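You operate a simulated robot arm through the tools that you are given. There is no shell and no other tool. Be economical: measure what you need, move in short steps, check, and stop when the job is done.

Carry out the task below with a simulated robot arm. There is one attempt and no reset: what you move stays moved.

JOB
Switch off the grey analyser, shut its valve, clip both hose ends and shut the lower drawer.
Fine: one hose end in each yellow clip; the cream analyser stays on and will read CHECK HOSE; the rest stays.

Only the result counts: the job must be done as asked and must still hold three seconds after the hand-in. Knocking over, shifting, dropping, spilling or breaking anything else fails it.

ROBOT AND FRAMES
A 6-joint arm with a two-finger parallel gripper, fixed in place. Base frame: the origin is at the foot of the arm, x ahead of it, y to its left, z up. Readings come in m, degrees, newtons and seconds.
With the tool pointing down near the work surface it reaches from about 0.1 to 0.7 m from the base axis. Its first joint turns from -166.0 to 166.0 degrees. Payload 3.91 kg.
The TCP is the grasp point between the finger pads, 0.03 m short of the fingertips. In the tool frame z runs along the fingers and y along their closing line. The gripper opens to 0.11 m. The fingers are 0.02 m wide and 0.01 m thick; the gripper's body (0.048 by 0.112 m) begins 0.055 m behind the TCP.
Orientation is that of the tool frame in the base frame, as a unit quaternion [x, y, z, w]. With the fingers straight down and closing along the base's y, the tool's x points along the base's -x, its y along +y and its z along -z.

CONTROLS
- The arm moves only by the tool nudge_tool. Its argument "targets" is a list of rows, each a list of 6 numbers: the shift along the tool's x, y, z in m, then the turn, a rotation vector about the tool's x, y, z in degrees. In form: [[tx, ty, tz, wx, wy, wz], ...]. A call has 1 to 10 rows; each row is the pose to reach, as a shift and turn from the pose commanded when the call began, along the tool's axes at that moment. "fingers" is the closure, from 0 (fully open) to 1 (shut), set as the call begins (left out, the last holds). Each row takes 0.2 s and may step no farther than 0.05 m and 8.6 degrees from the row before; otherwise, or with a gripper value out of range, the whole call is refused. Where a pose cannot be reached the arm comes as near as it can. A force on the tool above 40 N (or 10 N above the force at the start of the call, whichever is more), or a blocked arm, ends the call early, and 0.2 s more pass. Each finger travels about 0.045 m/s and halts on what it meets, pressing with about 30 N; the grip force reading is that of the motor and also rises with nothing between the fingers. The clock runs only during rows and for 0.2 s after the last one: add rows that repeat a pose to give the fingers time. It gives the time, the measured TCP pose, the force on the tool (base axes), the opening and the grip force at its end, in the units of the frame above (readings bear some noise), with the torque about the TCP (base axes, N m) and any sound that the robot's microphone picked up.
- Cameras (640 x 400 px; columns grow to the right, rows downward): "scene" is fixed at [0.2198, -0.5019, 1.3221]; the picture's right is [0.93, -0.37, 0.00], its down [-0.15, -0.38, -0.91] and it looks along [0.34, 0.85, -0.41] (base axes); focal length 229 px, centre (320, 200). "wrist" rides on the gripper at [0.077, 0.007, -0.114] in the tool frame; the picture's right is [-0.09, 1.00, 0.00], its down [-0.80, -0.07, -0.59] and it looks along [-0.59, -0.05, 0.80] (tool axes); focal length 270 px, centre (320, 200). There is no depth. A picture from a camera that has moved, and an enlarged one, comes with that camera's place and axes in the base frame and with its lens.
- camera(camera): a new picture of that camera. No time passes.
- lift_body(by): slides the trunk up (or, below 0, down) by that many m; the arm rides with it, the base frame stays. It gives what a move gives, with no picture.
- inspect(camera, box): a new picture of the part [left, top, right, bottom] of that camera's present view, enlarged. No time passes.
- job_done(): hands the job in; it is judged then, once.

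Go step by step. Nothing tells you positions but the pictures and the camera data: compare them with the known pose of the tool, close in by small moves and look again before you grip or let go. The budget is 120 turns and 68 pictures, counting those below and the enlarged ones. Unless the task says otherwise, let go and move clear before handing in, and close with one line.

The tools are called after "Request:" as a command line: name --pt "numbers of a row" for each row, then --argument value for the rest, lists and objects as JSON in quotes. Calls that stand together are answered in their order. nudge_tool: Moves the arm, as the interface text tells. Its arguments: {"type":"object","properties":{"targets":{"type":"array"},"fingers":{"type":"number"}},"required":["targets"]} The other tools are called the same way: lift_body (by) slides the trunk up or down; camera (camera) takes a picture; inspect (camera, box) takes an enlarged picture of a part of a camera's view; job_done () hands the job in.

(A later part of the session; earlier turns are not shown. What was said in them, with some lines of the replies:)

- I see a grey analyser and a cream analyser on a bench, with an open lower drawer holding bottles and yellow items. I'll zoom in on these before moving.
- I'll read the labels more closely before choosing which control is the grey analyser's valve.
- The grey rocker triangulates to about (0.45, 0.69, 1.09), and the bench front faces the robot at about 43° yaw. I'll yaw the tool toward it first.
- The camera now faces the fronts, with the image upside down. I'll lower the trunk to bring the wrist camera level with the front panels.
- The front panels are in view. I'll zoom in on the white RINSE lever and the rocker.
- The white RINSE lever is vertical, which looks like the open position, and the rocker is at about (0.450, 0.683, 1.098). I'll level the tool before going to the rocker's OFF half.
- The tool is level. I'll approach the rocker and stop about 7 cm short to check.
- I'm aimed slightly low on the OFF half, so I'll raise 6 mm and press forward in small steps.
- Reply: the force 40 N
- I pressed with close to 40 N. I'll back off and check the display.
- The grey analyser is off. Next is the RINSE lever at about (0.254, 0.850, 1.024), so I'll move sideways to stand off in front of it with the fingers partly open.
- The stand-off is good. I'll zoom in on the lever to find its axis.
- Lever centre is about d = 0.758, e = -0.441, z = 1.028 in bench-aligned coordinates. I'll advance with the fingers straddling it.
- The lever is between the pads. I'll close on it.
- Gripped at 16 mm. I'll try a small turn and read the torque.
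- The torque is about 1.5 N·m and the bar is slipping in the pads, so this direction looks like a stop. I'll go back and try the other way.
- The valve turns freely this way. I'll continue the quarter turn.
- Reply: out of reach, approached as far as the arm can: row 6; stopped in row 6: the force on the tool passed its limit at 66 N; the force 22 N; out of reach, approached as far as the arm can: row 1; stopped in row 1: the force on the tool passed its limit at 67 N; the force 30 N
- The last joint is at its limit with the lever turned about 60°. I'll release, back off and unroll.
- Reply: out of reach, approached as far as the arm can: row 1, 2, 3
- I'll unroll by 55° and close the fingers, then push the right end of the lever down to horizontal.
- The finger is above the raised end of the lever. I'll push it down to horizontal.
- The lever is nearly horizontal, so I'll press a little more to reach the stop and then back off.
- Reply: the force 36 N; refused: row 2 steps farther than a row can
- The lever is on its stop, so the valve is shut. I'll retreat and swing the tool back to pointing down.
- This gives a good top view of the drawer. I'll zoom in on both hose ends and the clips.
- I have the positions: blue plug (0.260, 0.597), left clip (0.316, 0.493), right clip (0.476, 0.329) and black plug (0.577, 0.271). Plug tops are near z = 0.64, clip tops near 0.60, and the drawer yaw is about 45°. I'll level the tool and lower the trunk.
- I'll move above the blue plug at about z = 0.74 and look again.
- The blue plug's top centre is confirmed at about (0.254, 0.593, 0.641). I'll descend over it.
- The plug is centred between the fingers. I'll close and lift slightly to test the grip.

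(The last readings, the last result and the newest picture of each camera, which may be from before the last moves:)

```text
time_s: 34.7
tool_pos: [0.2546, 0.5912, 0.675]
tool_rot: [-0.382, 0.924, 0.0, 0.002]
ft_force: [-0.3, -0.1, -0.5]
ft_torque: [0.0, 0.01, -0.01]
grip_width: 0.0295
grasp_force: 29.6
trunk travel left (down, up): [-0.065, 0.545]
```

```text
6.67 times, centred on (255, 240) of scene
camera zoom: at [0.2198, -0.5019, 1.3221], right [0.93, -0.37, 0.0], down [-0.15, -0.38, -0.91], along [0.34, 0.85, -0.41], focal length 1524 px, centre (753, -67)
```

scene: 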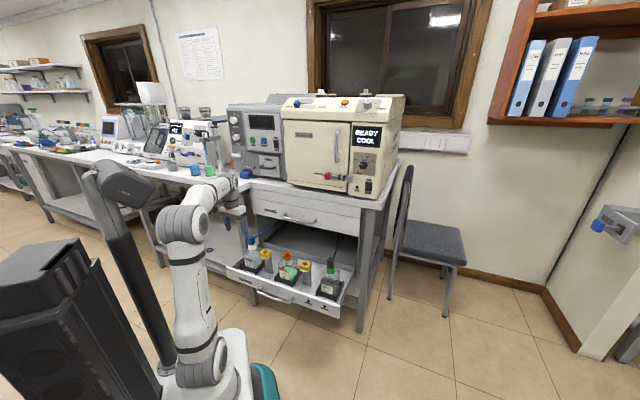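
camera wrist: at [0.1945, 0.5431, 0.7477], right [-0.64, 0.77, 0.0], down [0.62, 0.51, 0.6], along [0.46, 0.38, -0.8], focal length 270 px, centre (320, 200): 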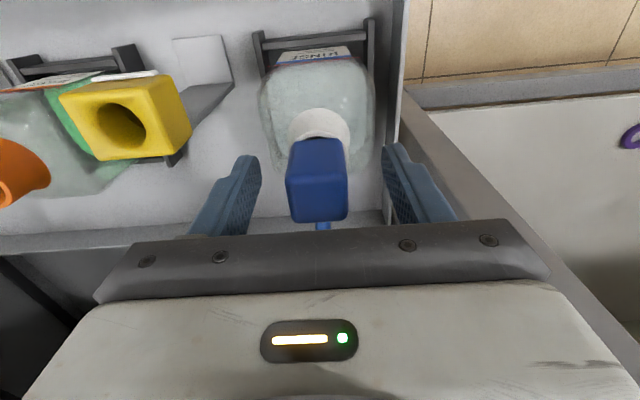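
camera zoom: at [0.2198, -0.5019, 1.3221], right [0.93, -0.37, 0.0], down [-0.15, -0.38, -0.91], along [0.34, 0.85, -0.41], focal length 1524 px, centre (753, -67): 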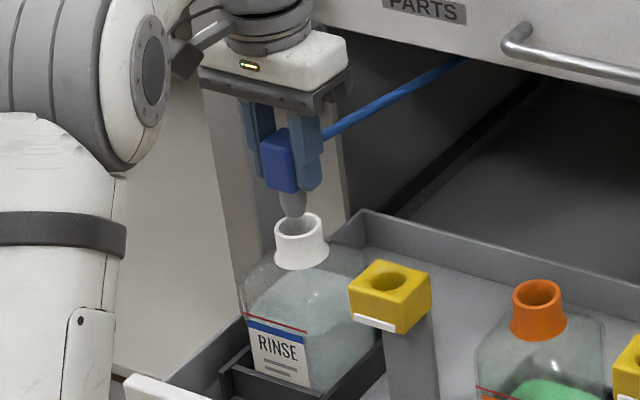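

The plug is out, with a short tapered nozzle under it. I'll raise it a bit more and carry it over the left clip.

Request:
nudge_tool --pt "0 0 -0.03 0 0 0" --pt "0.008 -0.03 -0.03 0 0 0" --pt "0.016 -0.06 -0.03 0 0 0" --pt "0.023 -0.085 -0.03 0 0 0" --pt "0.0295 -0.109 -0.03 0 0 0" --pt "0.0295 -0.109 -0.03 0 0 0"

Request:
camera --camera "wrist"

Request:
inspect --camera "scene" --box '[230, 210, 300, 280]'

```text
time_s: 36.1
tool_pos: [0.312, 0.4935, 0.7037]
tool_rot: [-0.382, 0.924, 0.0, 0.001]
ft_force: [0.3, -0.7, 0.1]
ft_torque: [0.0, 0.03, 0.01]
grip_width: 0.029
grasp_force: 30.3
trunk travel left (down, up): [-0.065, 0.545]
```

```text
27 pictures are left
camera wrist: at [0.2517, 0.4438, 0.8173], right [-0.64, 0.77, 0.0], down [0.62, 0.51, 0.6], along [0.46, 0.38, -0.8], focal length 270 px, centre (320, 200)
```

wrist: 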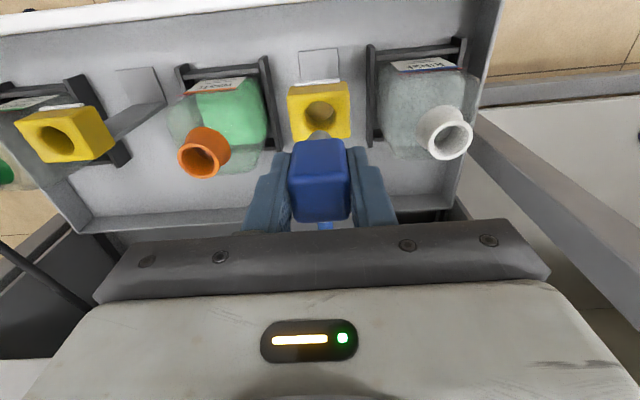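

```text
5.71 times, centred on (265, 245) of scene
camera zoom: at [0.2198, -0.5019, 1.3221], right [0.93, -0.37, 0.0], down [-0.15, -0.38, -0.91], along [0.34, 0.85, -0.41], focal length 1307 px, centre (634, -57)
```

zoom: 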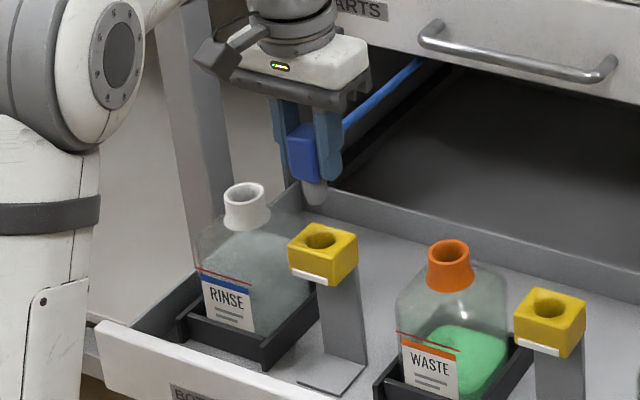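

The nozzle is lined up over the hole to within a few millimetres by both cameras. I'll lower it slowly.

Request:
nudge_tool --pt "0.002 0 0.02 0 0 0" --pt "0.002 0 0.04 0 0 0" --pt "0.002 0 0.05 0 0 0" --pt "0.002 0 0.058 0 0 0" --pt "0.002 0 0.064 0 0 0"

Request:
camera --camera "wrist"

Request:
inspect --camera "scene" --box '[240, 220, 290, 270]'

```text
time_s: 37.3
tool_pos: [0.3108, 0.4939, 0.6394]
tool_rot: [-0.382, 0.924, 0.0, 0.001]
ft_force: [-1.0, 0.1, 0.2]
ft_torque: [0.0, 0.04, -0.03]
grip_width: 0.0291
grasp_force: 30.1
trunk travel left (down, up): [-0.065, 0.545]
```

```text
25 pictures are left
camera wrist: at [0.2507, 0.4431, 0.7533], right [-0.64, 0.77, 0.0], down [0.62, 0.51, 0.6], along [0.46, 0.38, -0.8], focal length 270 px, centre (320, 200)
```

wrist: 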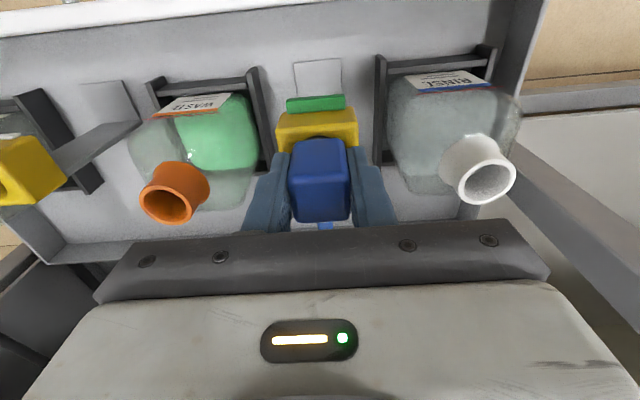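

```text
8.00 times, centred on (265, 245) of scene
camera zoom: at [0.2198, -0.5019, 1.3221], right [0.93, -0.37, 0.0], down [-0.15, -0.38, -0.91], along [0.34, 0.85, -0.41], focal length 1829 px, centre (760, -160)
```

zoom: 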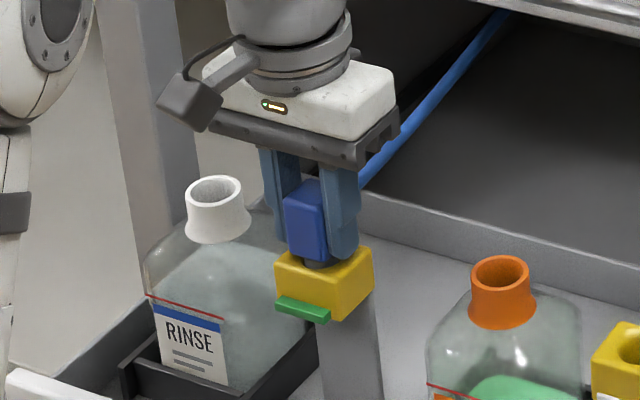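

The clip's tag has turned green. I'll lower a few more millimetres until it seats.

Request:
nudge_tool --pt "0 0 0.003 0 0 0" --pt "0 0 0.006 0 0 0" --pt "0 0 0.008 0 0 0"

```text
time_s: 38.1
tool_pos: [0.3111, 0.4922, 0.6357]
tool_rot: [-0.382, 0.924, 0.001, 0.004]
ft_force: [5.1, -1.7, 20.4]
ft_torque: [-0.23, 0.0, 0.05]
grip_width: 0.0294
grasp_force: 30.5
trunk travel left (down, up): [-0.065, 0.545]
```

Seated with about 20 N. I'll release, rise and check.

Request:
nudge_tool --pt "0 0 0.003 0 0 0" --pt "0 0 0.003 0 0 0" --pt "0 0 0.003 0 0 0" --pt "0 0 0.003 0 0 0" --fingers 0.35

Request:
nudge_tool --pt "0 0 -0.03 0 0 0" --pt "0 0 -0.07 0 0 0" --pt "0 0 -0.11 0 0 0"

Request:
inspect --camera "scene" --box '[240, 200, 350, 310]'

Request:
camera --camera "wrist"

```text
time_s: 39.1
tool_pos: [0.3112, 0.4928, 0.6275]
tool_rot: [-0.381, 0.924, -0.001, 0.001]
ft_force: [-0.5, 0.5, -0.4]
ft_torque: [0.0, 0.0, 0.03]
grip_width: 0.0716
grasp_force: 0.1
trunk travel left (down, up): [-0.065, 0.545]
```

```text
time_s: 39.9
tool_pos: [0.3097, 0.4917, 0.7396]
tool_rot: [-0.382, 0.924, 0.0, 0.001]
ft_force: [0.1, 0.0, -0.5]
ft_torque: [-0.04, 0.0, 0.0]
grip_width: 0.0715
grasp_force: 0.1
trunk travel left (down, up): [-0.065, 0.545]
```

```text
3.64 times, centred on (295, 255) of scene
camera zoom: at [0.2198, -0.5019, 1.3221], right [0.93, -0.37, 0.0], down [-0.15, -0.38, -0.91], along [0.34, 0.85, -0.41], focal length 832 px, centre (411, 0)
```

zoom: 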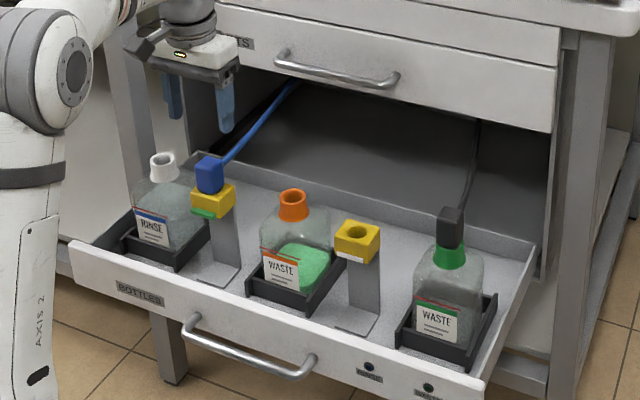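

```text
22 pictures are left
camera wrist: at [0.2488, 0.4417, 0.8539], right [-0.64, 0.77, 0.0], down [0.62, 0.52, 0.6], along [0.46, 0.38, -0.8], focal length 270 px, centre (320, 200)
```

wrist: 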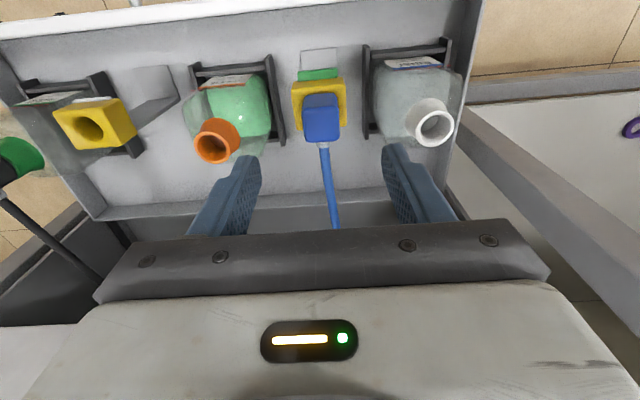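

The blue plug is clipped upright. Now I'll go above the black plug at about (0.573, 0.270).

Request:
nudge_tool --pt "-0.004 -0.043 0 0 0 0" --pt "-0.008 -0.086 0 0 0 0" --pt "-0.011 -0.129 0 0 0 0" --pt "-0.015 -0.172 0 0 0 0" --pt "-0.019 -0.215 0 0 0 0" --pt "-0.022 -0.258 0 0 0 0" --pt "-0.026 -0.3 0 0 0 0" --pt "-0.03 -0.341 0 0 0 0"

Request:
camera --camera "wrist"

Request:
inspect --camera "scene" --box '[280, 190, 370, 300]'

```text
time_s: 41.7
tool_pos: [0.5752, 0.2743, 0.737]
tool_rot: [-0.382, 0.924, -0.001, 0.001]
ft_force: [-0.8, -0.2, 0.9]
ft_torque: [-0.03, -0.04, -0.01]
grip_width: 0.0715
grasp_force: 0.1
trunk travel left (down, up): [-0.065, 0.545]
```

```text
21 pictures are left
camera wrist: at [0.5141, 0.2232, 0.8507], right [-0.64, 0.77, 0.0], down [0.62, 0.52, 0.6], along [0.46, 0.38, -0.8], focal length 270 px, centre (320, 200)
```

wrist: 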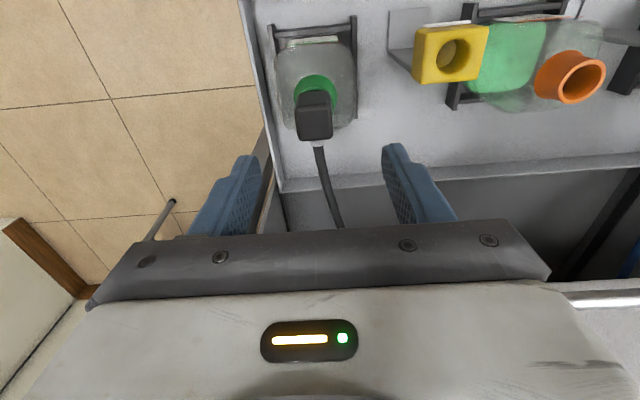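

```text
3.64 times, centred on (325, 245) of scene
camera zoom: at [0.2198, -0.5019, 1.3221], right [0.93, -0.37, 0.0], down [-0.15, -0.38, -0.91], along [0.34, 0.85, -0.41], focal length 832 px, centre (302, 36)
```

zoom: 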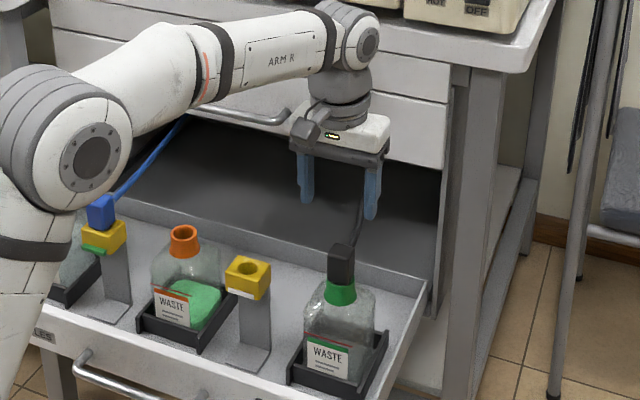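

The black plug's top centre is about (0.5755, 0.270). I'll descend with a small correction.

Request:
nudge_tool --pt "0.003 -0.0035 0.04 0 0 0" --pt "0.003 -0.0035 0.07 0 0 0" --pt "0.003 -0.0035 0.09 0 0 0" --pt "0.003 -0.0035 0.104 0 0 0"

Request:
camera --camera "wrist"

```text
time_s: 42.7
tool_pos: [0.5742, 0.2687, 0.6351]
tool_rot: [-0.382, 0.924, 0.0, 0.002]
ft_force: [-0.7, 0.3, -0.5]
ft_torque: [0.0, -0.05, 0.03]
grip_width: 0.0715
grasp_force: 0.0
trunk travel left (down, up): [-0.065, 0.545]
```

```text
19 pictures are left
camera wrist: at [0.5143, 0.2187, 0.7487], right [-0.64, 0.77, 0.0], down [0.62, 0.51, 0.6], along [0.46, 0.38, -0.8], focal length 270 px, centre (320, 200)
```

wrist: 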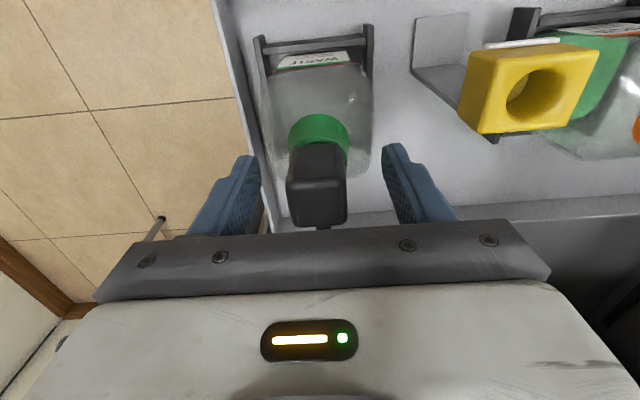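

Aligned as with the blue plug. I'll grip and lift straight up.

Request:
nudge_tool --pt "-0.002 0 0.002 0 0 0" --pt "-0.002 0 0.002 0 0 0" --pt "-0.002 0 0.002 0 0 0" --pt "-0.002 0 0.002 0 0 0" --pt "-0.002 0 0.002 0 0 0" --fingers 1

Request:
nudge_tool --pt "0 0 -0.01 0 0 0" --pt "0 0 -0.025 0 0 0" --pt "0 0 -0.045 0 0 0" --pt "0 0 -0.07 0 0 0"

Request:
inspect --camera "scene" --box '[280, 220, 370, 310]'

```text
time_s: 43.9
tool_pos: [0.5751, 0.27, 0.6333]
tool_rot: [-0.382, 0.924, -0.002, 0.001]
ft_force: [-0.4, 0.4, 0.3]
ft_torque: [-0.04, -0.01, 0.02]
grip_width: 0.0293
grasp_force: 30.2
trunk travel left (down, up): [-0.065, 0.545]
```

```text
time_s: 44.9
tool_pos: [0.576, 0.2711, 0.7019]
tool_rot: [-0.382, 0.924, 0.0, 0.001]
ft_force: [-0.3, -0.3, -0.3]
ft_torque: [0.0, 0.02, 0.0]
grip_width: 0.029
grasp_force: 29.8
trunk travel left (down, up): [-0.065, 0.545]
```

```text
4.44 times, centred on (325, 265) of scene
camera zoom: at [0.2198, -0.5019, 1.3221], right [0.93, -0.37, 0.0], down [-0.15, -0.38, -0.91], along [0.34, 0.85, -0.41], focal length 1016 px, centre (298, -89)
```

zoom: 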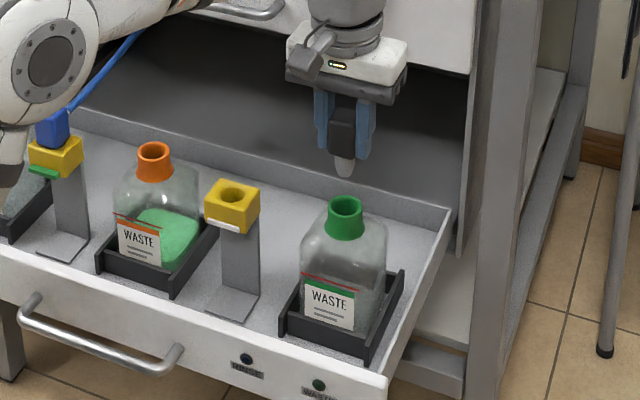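

The plug is free. I'll carry it over the right clip at about (0.472, 0.335).

Request:
nudge_tool --pt "0.007 0.03 0 0 0 0" --pt "0.014 0.06 0 0 0 0" --pt "0.021 0.09 0 0 0 0" --pt "0.028 0.1186 0 0 0 0" --pt "0.028 0.1186 0 0 0 0"

Request:
camera --camera "wrist"

Request:
inspect --camera "scene" --box '[270, 210, 340, 280]'

```text
time_s: 46.1
tool_pos: [0.4712, 0.3347, 0.7011]
tool_rot: [-0.381, 0.925, -0.001, 0.001]
ft_force: [-0.3, -0.4, -0.5]
ft_torque: [0.02, 0.0, 0.0]
grip_width: 0.0292
grasp_force: 30.0
trunk travel left (down, up): [-0.065, 0.545]
```

```text
17 pictures are left
camera wrist: at [0.4111, 0.2847, 0.8157], right [-0.64, 0.77, 0.0], down [0.62, 0.51, 0.6], along [0.46, 0.38, -0.8], focal length 270 px, centre (320, 200)
```

wrist: 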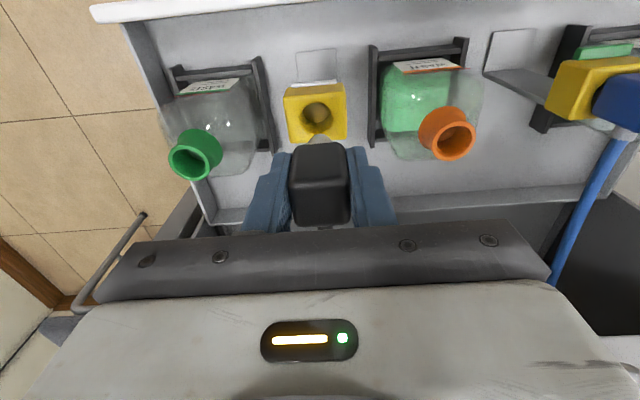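

```text
5.71 times, centred on (305, 245) of scene
camera zoom: at [0.2198, -0.5019, 1.3221], right [0.93, -0.37, 0.0], down [-0.15, -0.38, -0.91], along [0.34, 0.85, -0.41], focal length 1307 px, centre (406, -57)
```

zoom: 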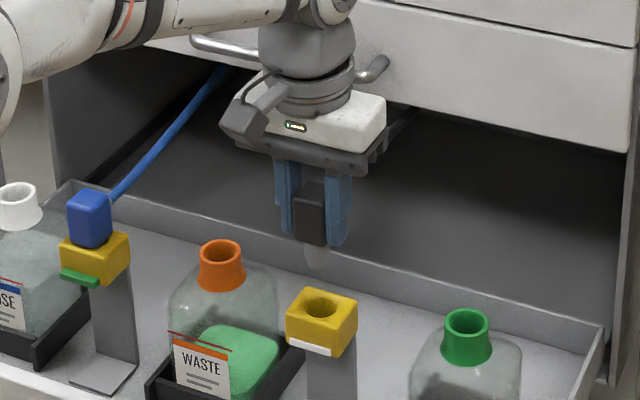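

Aligned except for about 3 mm sideways. I'll correct that and lower.

Request:
nudge_tool --pt "0.001 -0.003 0.01 0 0 0" --pt "0.001 -0.003 0.03 0 0 0" --pt "0.001 -0.003 0.045 0 0 0" --pt "0.001 -0.003 0.055 0 0 0" --pt "0.001 -0.003 0.062 0 0 0" --pt "0.001 -0.003 0.067 0 0 0" --pt "0.001 -0.003 0.07 0 0 0"

Request:
camera --camera "wrist"

Request:
inspect --camera "scene" --box '[270, 210, 340, 280]'

```text
time_s: 47.7
tool_pos: [0.4737, 0.3308, 0.6344]
tool_rot: [-0.382, 0.924, 0.0, 0.003]
ft_force: [0.1, 1.1, 8.0]
ft_torque: [0.07, 0.12, -0.01]
grip_width: 0.0292
grasp_force: 30.2
trunk travel left (down, up): [-0.065, 0.545]
```

```text
15 pictures are left
camera wrist: at [0.4123, 0.2808, 0.7474], right [-0.64, 0.77, 0.0], down [0.61, 0.51, 0.6], along [0.46, 0.38, -0.8], focal length 270 px, centre (320, 200)
```

wrist: 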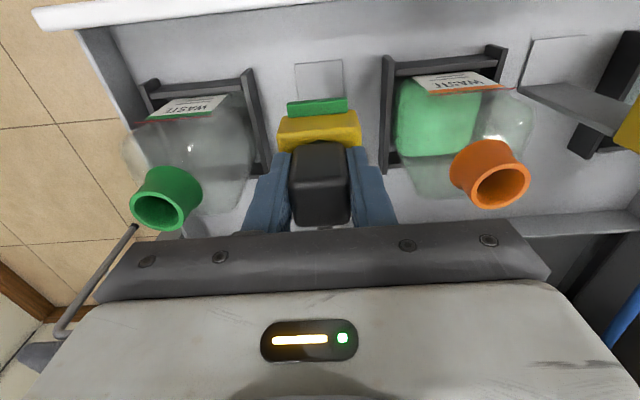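

```text
5.71 times, centred on (305, 245) of scene
camera zoom: at [0.2198, -0.5019, 1.3221], right [0.93, -0.37, 0.0], down [-0.15, -0.38, -0.91], along [0.34, 0.85, -0.41], focal length 1307 px, centre (406, -57)
```

zoom: 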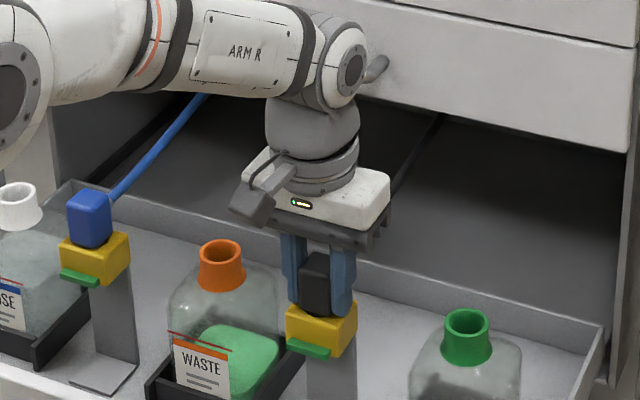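

Green tag, and the plug is seated. I'll press 2 mm more, release and rise.

Request:
nudge_tool --pt "0 0 0.002 0 0 0" --pt "0 0 0.004 0 0 0"

Request:
nudge_tool --pt "0 0 0 0 0 0" --pt "0 0 0 0 0 0" --pt "0 0 0 0 0 0" --pt "0 0 0 0 0 0" --fingers 0.35

Request:
nudge_tool --pt "0 0 -0.03 0 0 0" --pt "0 0 -0.07 0 0 0" --pt "0 0 -0.11 0 0 0" --pt "0.04 0 -0.13 0 0 0" --pt "0.085 0 -0.15 0 0 0" --pt "0.13 0 -0.16 0 0 0" --pt "0.175 0 -0.17 0 0 0" --pt "0.22 0 -0.18 0 0 0"

Request:
camera --camera "wrist"

Request:
inspect --camera "scene" --box '[210, 80, 410, 320]'

```text
time_s: 48.3
tool_pos: [0.4725, 0.3315, 0.6335]
tool_rot: [-0.382, 0.924, 0.001, 0.005]
ft_force: [0.9, 5.5, 37.8]
ft_torque: [0.2, 0.47, -0.12]
grip_width: 0.029
grasp_force: 30.2
trunk travel left (down, up): [-0.065, 0.545]
```

```text
time_s: 48.7
tool_pos: [0.4758, 0.3281, 0.6321]
tool_rot: [-0.381, 0.925, -0.001, 0.008]
ft_force: [0.2, -1.0, 2.1]
ft_torque: [0.06, 0.04, 0.02]
grip_width: 0.0621
grasp_force: 0.0
trunk travel left (down, up): [-0.065, 0.545]
stopped in row 2: the force on the tool passed its limit at 50 N (the readings are from after the stop); the commanded pose is now the measured one
```

```text
time_s: 50.5
tool_pos: [0.3166, 0.1739, 0.804]
tool_rot: [-0.381, 0.925, -0.001, 0.004]
ft_force: [0.2, 0.3, -1.1]
ft_torque: [-0.01, 0.02, -0.02]
grip_width: 0.0717
grasp_force: 0.1
trunk travel left (down, up): [-0.065, 0.545]
```

```text
13 pictures are left
camera wrist: at [0.2553, 0.1246, 0.9174], right [-0.64, 0.77, 0.0], down [0.61, 0.51, 0.6], along [0.46, 0.38, -0.8], focal length 270 px, centre (320, 200)
```

wrist: 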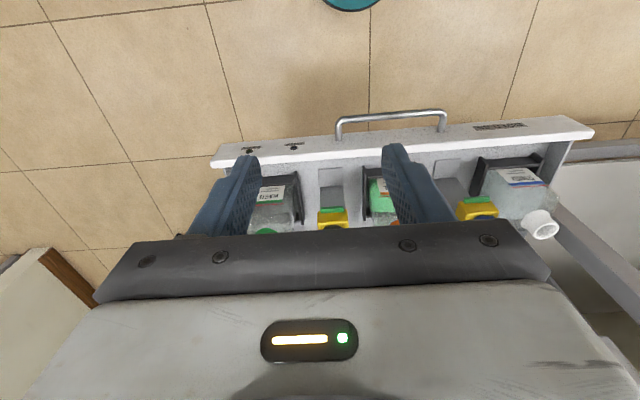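

```text
1.67 times, centred on (310, 200) of scene
camera zoom: at [0.2198, -0.5019, 1.3221], right [0.93, -0.37, 0.0], down [-0.15, -0.38, -0.91], along [0.34, 0.85, -0.41], focal length 381 px, centre (337, 200)
```

zoom: 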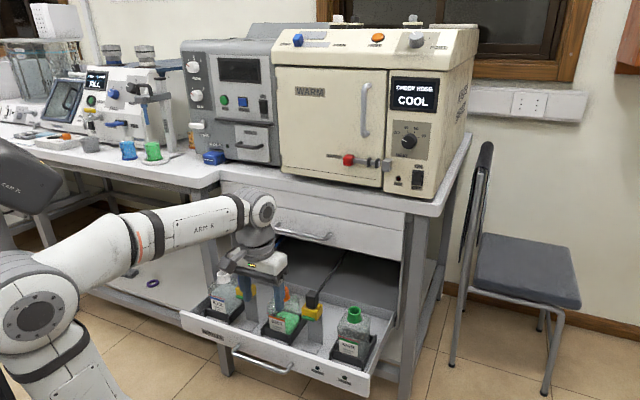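

The cream analyser reads CHECK HOSE as expected. I'll check that the plugs stayed seated after that release bump.

Request:
inspect --camera "scene" --box '[225, 215, 355, 325]'

```text
3.64 times, centred on (290, 270) of scene
camera zoom: at [0.2198, -0.5019, 1.3221], right [0.93, -0.37, 0.0], down [-0.15, -0.38, -0.91], along [0.34, 0.85, -0.41], focal length 832 px, centre (429, -54)
```

zoom: 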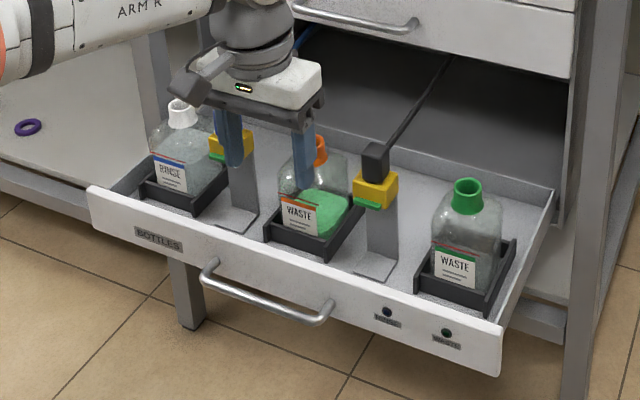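

Both plugs are upright with green tags. Now the drawer: I'll tilt the closed fingers 45° forward and push the front panel just left of its handle. First I'll tilt and shift sideways.

Request:
nudge_tool --pt "0 0 0 0 -7.5 0" --pt "0 0 0 0 -15 0" --pt "0 0 0 0 -22.5 0" --pt "0 0 0 0 -30 0" --pt "0 0 0 0 -37.5 0" --pt "0 0 0 0 -45 0" --fingers 1

Request:
nudge_tool --pt "0 0.048 0 0 0 0" --pt "0 0.096 0 0 0 0" --pt "0 0.144 0 0 0 0" --pt "0 0.192 0 0 0 0" --pt "0 0.24 0 0 0 0"

```text
time_s: 51.6
tool_pos: [0.3342, 0.1934, 0.7562]
tool_rot: [-0.379, 0.899, 0.105, 0.19]
ft_force: [-0.2, -0.7, 0.6]
ft_torque: [-0.01, 0.01, 0.01]
grip_width: 0.0
grasp_force: 29.5
trunk travel left (down, up): [-0.065, 0.545]
stopped in row 5: the arm was blocked; the commanded pose is now the measured one
```

```text
time_s: 52.8
tool_pos: [0.1566, 0.3576, 0.7657]
tool_rot: [-0.379, 0.899, 0.106, 0.193]
ft_force: [-0.7, -0.4, -0.4]
ft_torque: [-0.01, 0.0, 0.01]
grip_width: 0.0004
grasp_force: 29.9
trunk travel left (down, up): [-0.065, 0.545]
```

The tilt stopped at about 25° against the arm's own links, which is enough. I'll descend in front of the drawer panel, left of the handle.

Request:
nudge_tool --pt "0.017 -0.002 0.044 0 0 0" --pt "0.034 -0.004 0.088 0 0 0" --pt "0.051 -0.006 0.132 0 0 0" --pt "0.068 -0.009 0.176 0 0 0" --pt "0.085 -0.011 0.22 0 0 0" --pt "0.103 -0.013 0.264 0 0 0"

Request:
inspect --camera "scene" --box '[150, 170, 370, 350]'

Request:
camera --camera "wrist"

```text
time_s: 54.2
tool_pos: [0.1755, 0.3683, 0.4815]
tool_rot: [-0.376, 0.901, 0.104, 0.191]
ft_force: [-0.9, -0.6, 0.4]
ft_torque: [-0.04, 0.03, -0.02]
grip_width: 0.0
grasp_force: 29.9
trunk travel left (down, up): [-0.065, 0.545]
```

```text
2.22 times, centred on (260, 260) of scene
camera zoom: at [0.2198, -0.5019, 1.3221], right [0.93, -0.37, 0.0], down [-0.15, -0.38, -0.91], along [0.34, 0.85, -0.41], focal length 508 px, centre (453, 67)
```

zoom: 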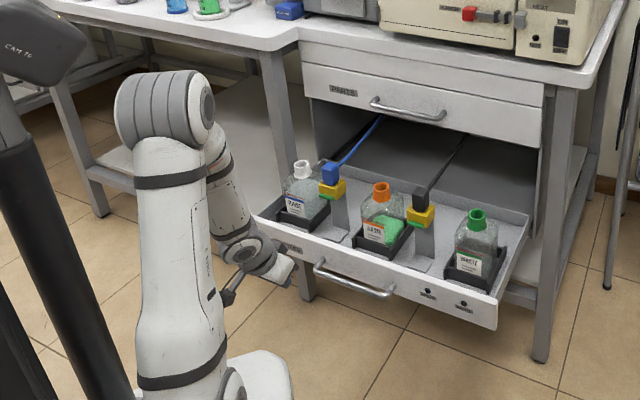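

```text
9 pictures are left
camera wrist: at [0.09, 0.2854, 0.5521], right [-0.66, 0.75, 0.08], down [0.41, 0.27, 0.87], along [0.63, 0.61, -0.48], focal length 270 px, centre (320, 200)
```

wrist: 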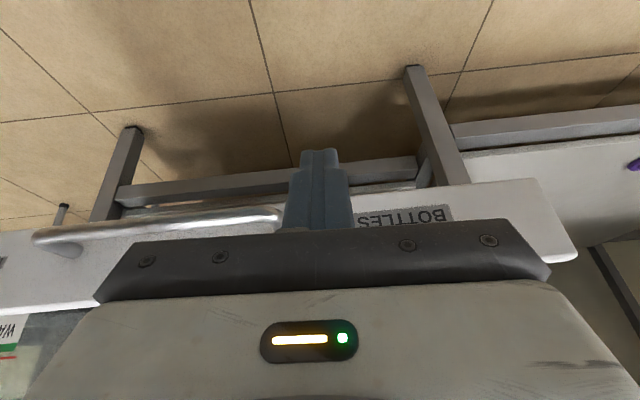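

The finger clears the handle, and contact would be about 1.5 cm above the panel's lower edge. I'll raise it 15 mm and move forward to touch.

Request:
nudge_tool --pt "-0.006 0.004 -0.014 0 0 0" --pt "-0.033 0.003 -0.001 0 0 0" --pt "-0.051 0.003 0.007 0 0 0" --pt "-0.06 0.003 0.0115 0 0 0" --pt "-0.069 0.003 0.016 0 0 0" --pt "-0.087 0.002 0.0245 0 0 0"

Request:
camera --camera "wrist"

```text
time_s: 55.6
tool_pos: [0.2363, 0.437, 0.4964]
tool_rot: [-0.378, 0.899, 0.105, 0.193]
ft_force: [-0.9, -0.3, 0.5]
ft_torque: [-0.01, -0.03, -0.04]
grip_width: 0.0
grasp_force: 30.1
trunk travel left (down, up): [-0.065, 0.545]
```

```text
8 pictures are left
camera wrist: at [0.1513, 0.354, 0.5673], right [-0.66, 0.75, 0.08], down [0.4, 0.27, 0.88], along [0.63, 0.61, -0.48], focal length 270 px, centre (320, 200)
```

wrist: 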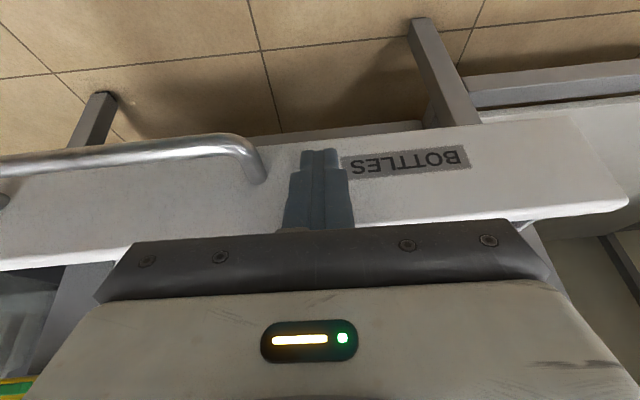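

The finger is aimed at the middle of the panel beside the handle. I'll continue forward to push the drawer.

Request:
nudge_tool --pt "-0.0136 0 0.0064 0 0 0" --pt "-0.027 0 0.0128 0 0 0" --pt "-0.045 -0.001 0.0214 0 0 0" --pt "-0.063 -0.001 0.03 0 0 0" --pt "-0.081 -0.002 0.0384 0 0 0"

Request:
inspect --camera "scene" --box '[190, 190, 370, 340]'

```text
time_s: 56.8
tool_pos: [0.2984, 0.503, 0.4969]
tool_rot: [-0.379, 0.899, 0.105, 0.192]
ft_force: [-0.6, -1.0, 0.3]
ft_torque: [-0.01, 0.02, -0.03]
grip_width: 0.0
grasp_force: 29.6
trunk travel left (down, up): [-0.065, 0.545]
```

```text
2.67 times, centred on (280, 265) of scene
camera zoom: at [0.2198, -0.5019, 1.3221], right [0.93, -0.37, 0.0], down [-0.15, -0.38, -0.91], along [0.34, 0.85, -0.41], focal length 610 px, centre (427, 27)
```

zoom: 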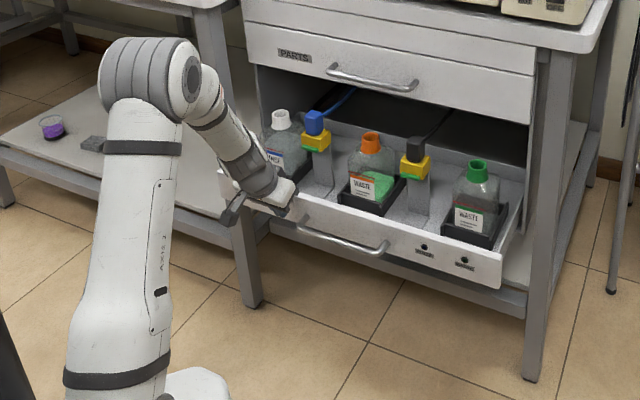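

The drawer is sliding in smoothly. I'll keep pushing.

Request:
nudge_tool --pt "-0.018 0 0.0086 0 0 0" --pt "-0.036 -0.001 0.017 0 0 0" --pt "-0.054 -0.001 0.0256 0 0 0" --pt "-0.072 -0.002 0.034 0 0 0" --pt "-0.09 -0.002 0.0427 0 0 0"

Request:
inspect --camera "scene" --box '[190, 170, 370, 320]'

```text
time_s: 58.0
tool_pos: [0.3696, 0.5718, 0.4975]
tool_rot: [-0.378, 0.899, 0.104, 0.193]
ft_force: [-0.4, 0.0, 0.4]
ft_torque: [0.01, -0.01, 0.01]
grip_width: 0.0002
grasp_force: 29.7
trunk travel left (down, up): [-0.065, 0.545]
```

```text
2.67 times, centred on (280, 245) of scene
camera zoom: at [0.2198, -0.5019, 1.3221], right [0.93, -0.37, 0.0], down [-0.15, -0.38, -0.91], along [0.34, 0.85, -0.41], focal length 610 px, centre (427, 80)
```

zoom: 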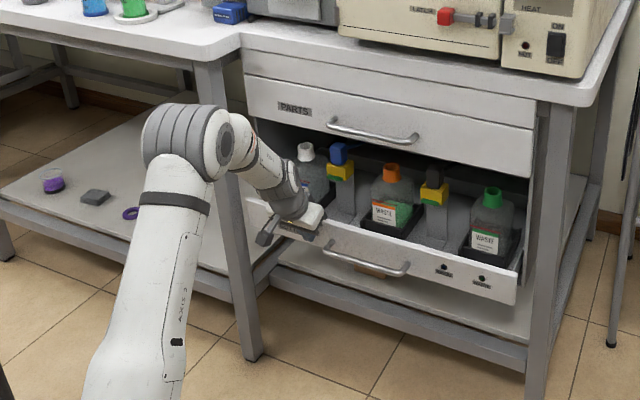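

Nearly closed. I'll push on until the force rises at the stop.

Request:
nudge_tool --pt "-0.012 0 0.0057 0 0 0" --pt "-0.024 -0.0005 0.0114 0 0 0" --pt "-0.036 -0.001 0.017 0 0 0" --pt "-0.045 -0.001 0.0214 0 0 0" --pt "-0.054 -0.001 0.0256 0 0 0" --pt "-0.063 -0.001 0.03 0 0 0" --pt "-0.072 -0.002 0.034 0 0 0"

Request:
inspect --camera "scene" --box '[190, 170, 370, 320]'

```text
time_s: 59.3
tool_pos: [0.4075, 0.6116, 0.4953]
tool_rot: [-0.379, 0.901, 0.101, 0.186]
ft_force: [-12.3, -12.9, 9.0]
ft_torque: [-0.25, 0.26, -0.04]
grip_width: 0.0
grasp_force: 30.4
trunk travel left (down, up): [-0.065, 0.545]
stopped in row 6: the force on the tool passed its limit at 57 N (the readings are from after the stop); the commanded pose is now the measured one
```

```text
2.67 times, centred on (280, 245) of scene
camera zoom: at [0.2198, -0.5019, 1.3221], right [0.93, -0.37, 0.0], down [-0.15, -0.38, -0.91], along [0.34, 0.85, -0.41], focal length 610 px, centre (427, 80)
```

zoom: 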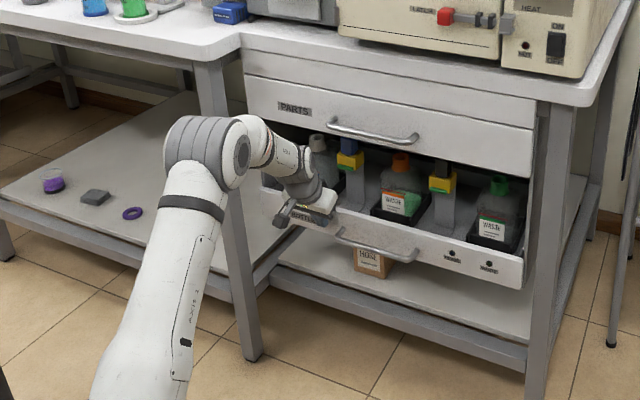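

The push stopped at 57 N, from either the drawer's end stop or contact with something else. I'll back off and look from the wrist.

Request:
nudge_tool --pt "0.036 0 -0.017 0 0 0" --pt "0.072 0.001 -0.034 0 0 0" --pt "0.108 0.002 -0.051 0 0 0"

Request:
camera --camera "wrist"

Request:
inspect --camera "scene" --box '[240, 190, 350, 290]'

```text
time_s: 60.1
tool_pos: [0.3243, 0.5267, 0.4965]
tool_rot: [-0.38, 0.901, 0.1, 0.186]
ft_force: [0.4, 0.6, -1.0]
ft_torque: [-0.01, -0.03, 0.0]
grip_width: 0.0
grasp_force: 30.0
trunk travel left (down, up): [-0.065, 0.545]
```

```text
4 pictures are left
camera wrist: at [0.2391, 0.4443, 0.5696], right [-0.66, 0.75, 0.08], down [0.41, 0.28, 0.87], along [0.63, 0.61, -0.49], focal length 270 px, centre (320, 200)
```

wrist: 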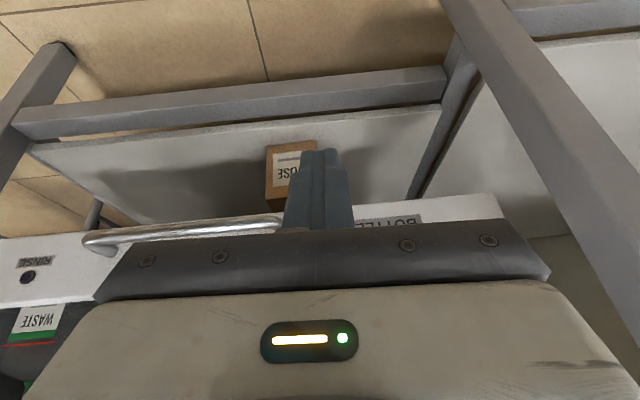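

```text
4.00 times, centred on (295, 240) of scene
camera zoom: at [0.2198, -0.5019, 1.3221], right [0.93, -0.37, 0.0], down [-0.15, -0.38, -0.91], along [0.34, 0.85, -0.41], focal length 915 px, centre (420, 40)
```

zoom: 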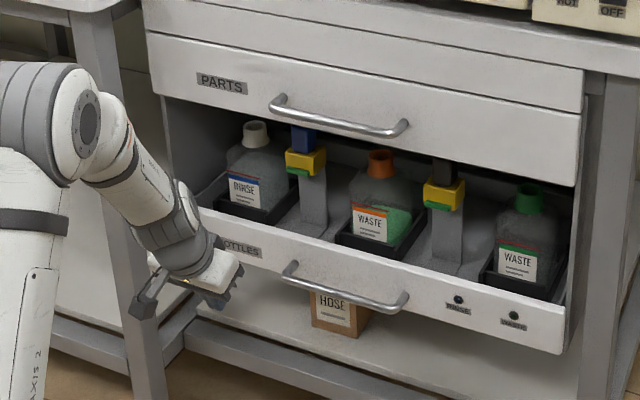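

By triangulation the lower drawer front (d ≈ 0.743) is flush with the PARTS front (d ≈ 0.745), so it's on its stop and closed. I'll retreat clear and do a final check.

Request:
nudge_tool --pt "0.036 0 -0.017 0 0 0" --pt "0.072 0.001 -0.034 0 0 0" --pt "0.108 0.002 -0.051 0 0 0" --pt "0.09 0.002 -0.09 0 0 0" --pt "0.075 0.002 -0.13 0 0 0"

Request:
inspect --camera "scene" --box '[200, 80, 410, 300]'

Request:
inspect --camera "scene" --box '[220, 180, 380, 290]'

```text
time_s: 61.3
tool_pos: [0.2401, 0.4415, 0.5887]
tool_rot: [-0.379, 0.901, 0.1, 0.186]
ft_force: [-0.6, -0.3, 0.1]
ft_torque: [0.03, 0.0, 0.05]
grip_width: 0.0
grasp_force: 30.3
trunk travel left (down, up): [-0.065, 0.545]
```

```text
1.82 times, centred on (305, 190) of scene
camera zoom: at [0.2198, -0.5019, 1.3221], right [0.93, -0.37, 0.0], down [-0.15, -0.38, -0.91], along [0.34, 0.85, -0.41], focal length 416 px, centre (347, 218)
```

zoom: 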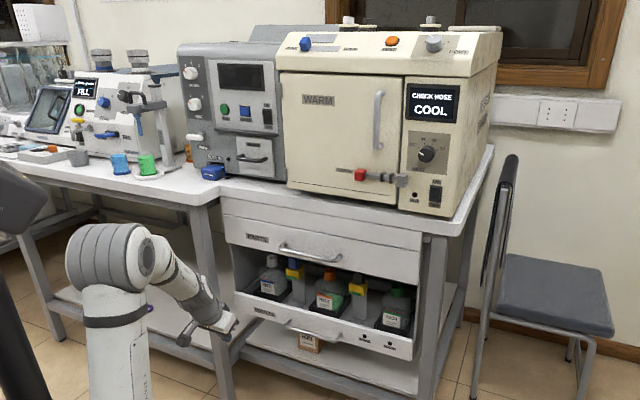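

```text
3.64 times, centred on (300, 235) of scene
camera zoom: at [0.2198, -0.5019, 1.3221], right [0.93, -0.37, 0.0], down [-0.15, -0.38, -0.91], along [0.34, 0.85, -0.41], focal length 832 px, centre (393, 73)
```

zoom: 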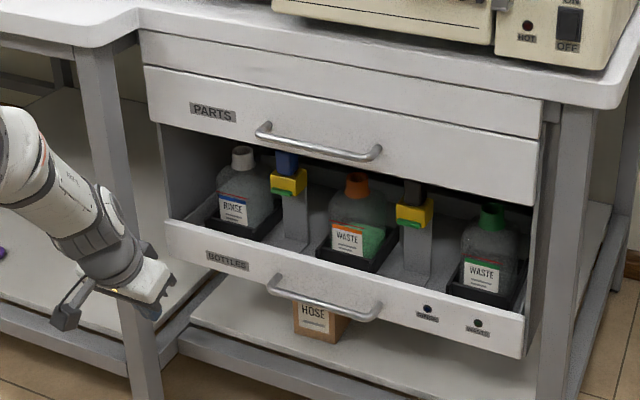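

The grey display is dark, its lever is horizontal, both clip tags are green, the lower drawer is flush and the cream analyser is on, showing CHECK HOSE. I'm handing in.

Request:
job_done

```text
The job is handed in.
```

I switched off the grey analyser, shut its RINSE valve, clipped one hose end into each yellow clip and closed the lower drawer; the cream analyser is still on and reads CHECK HOSE.
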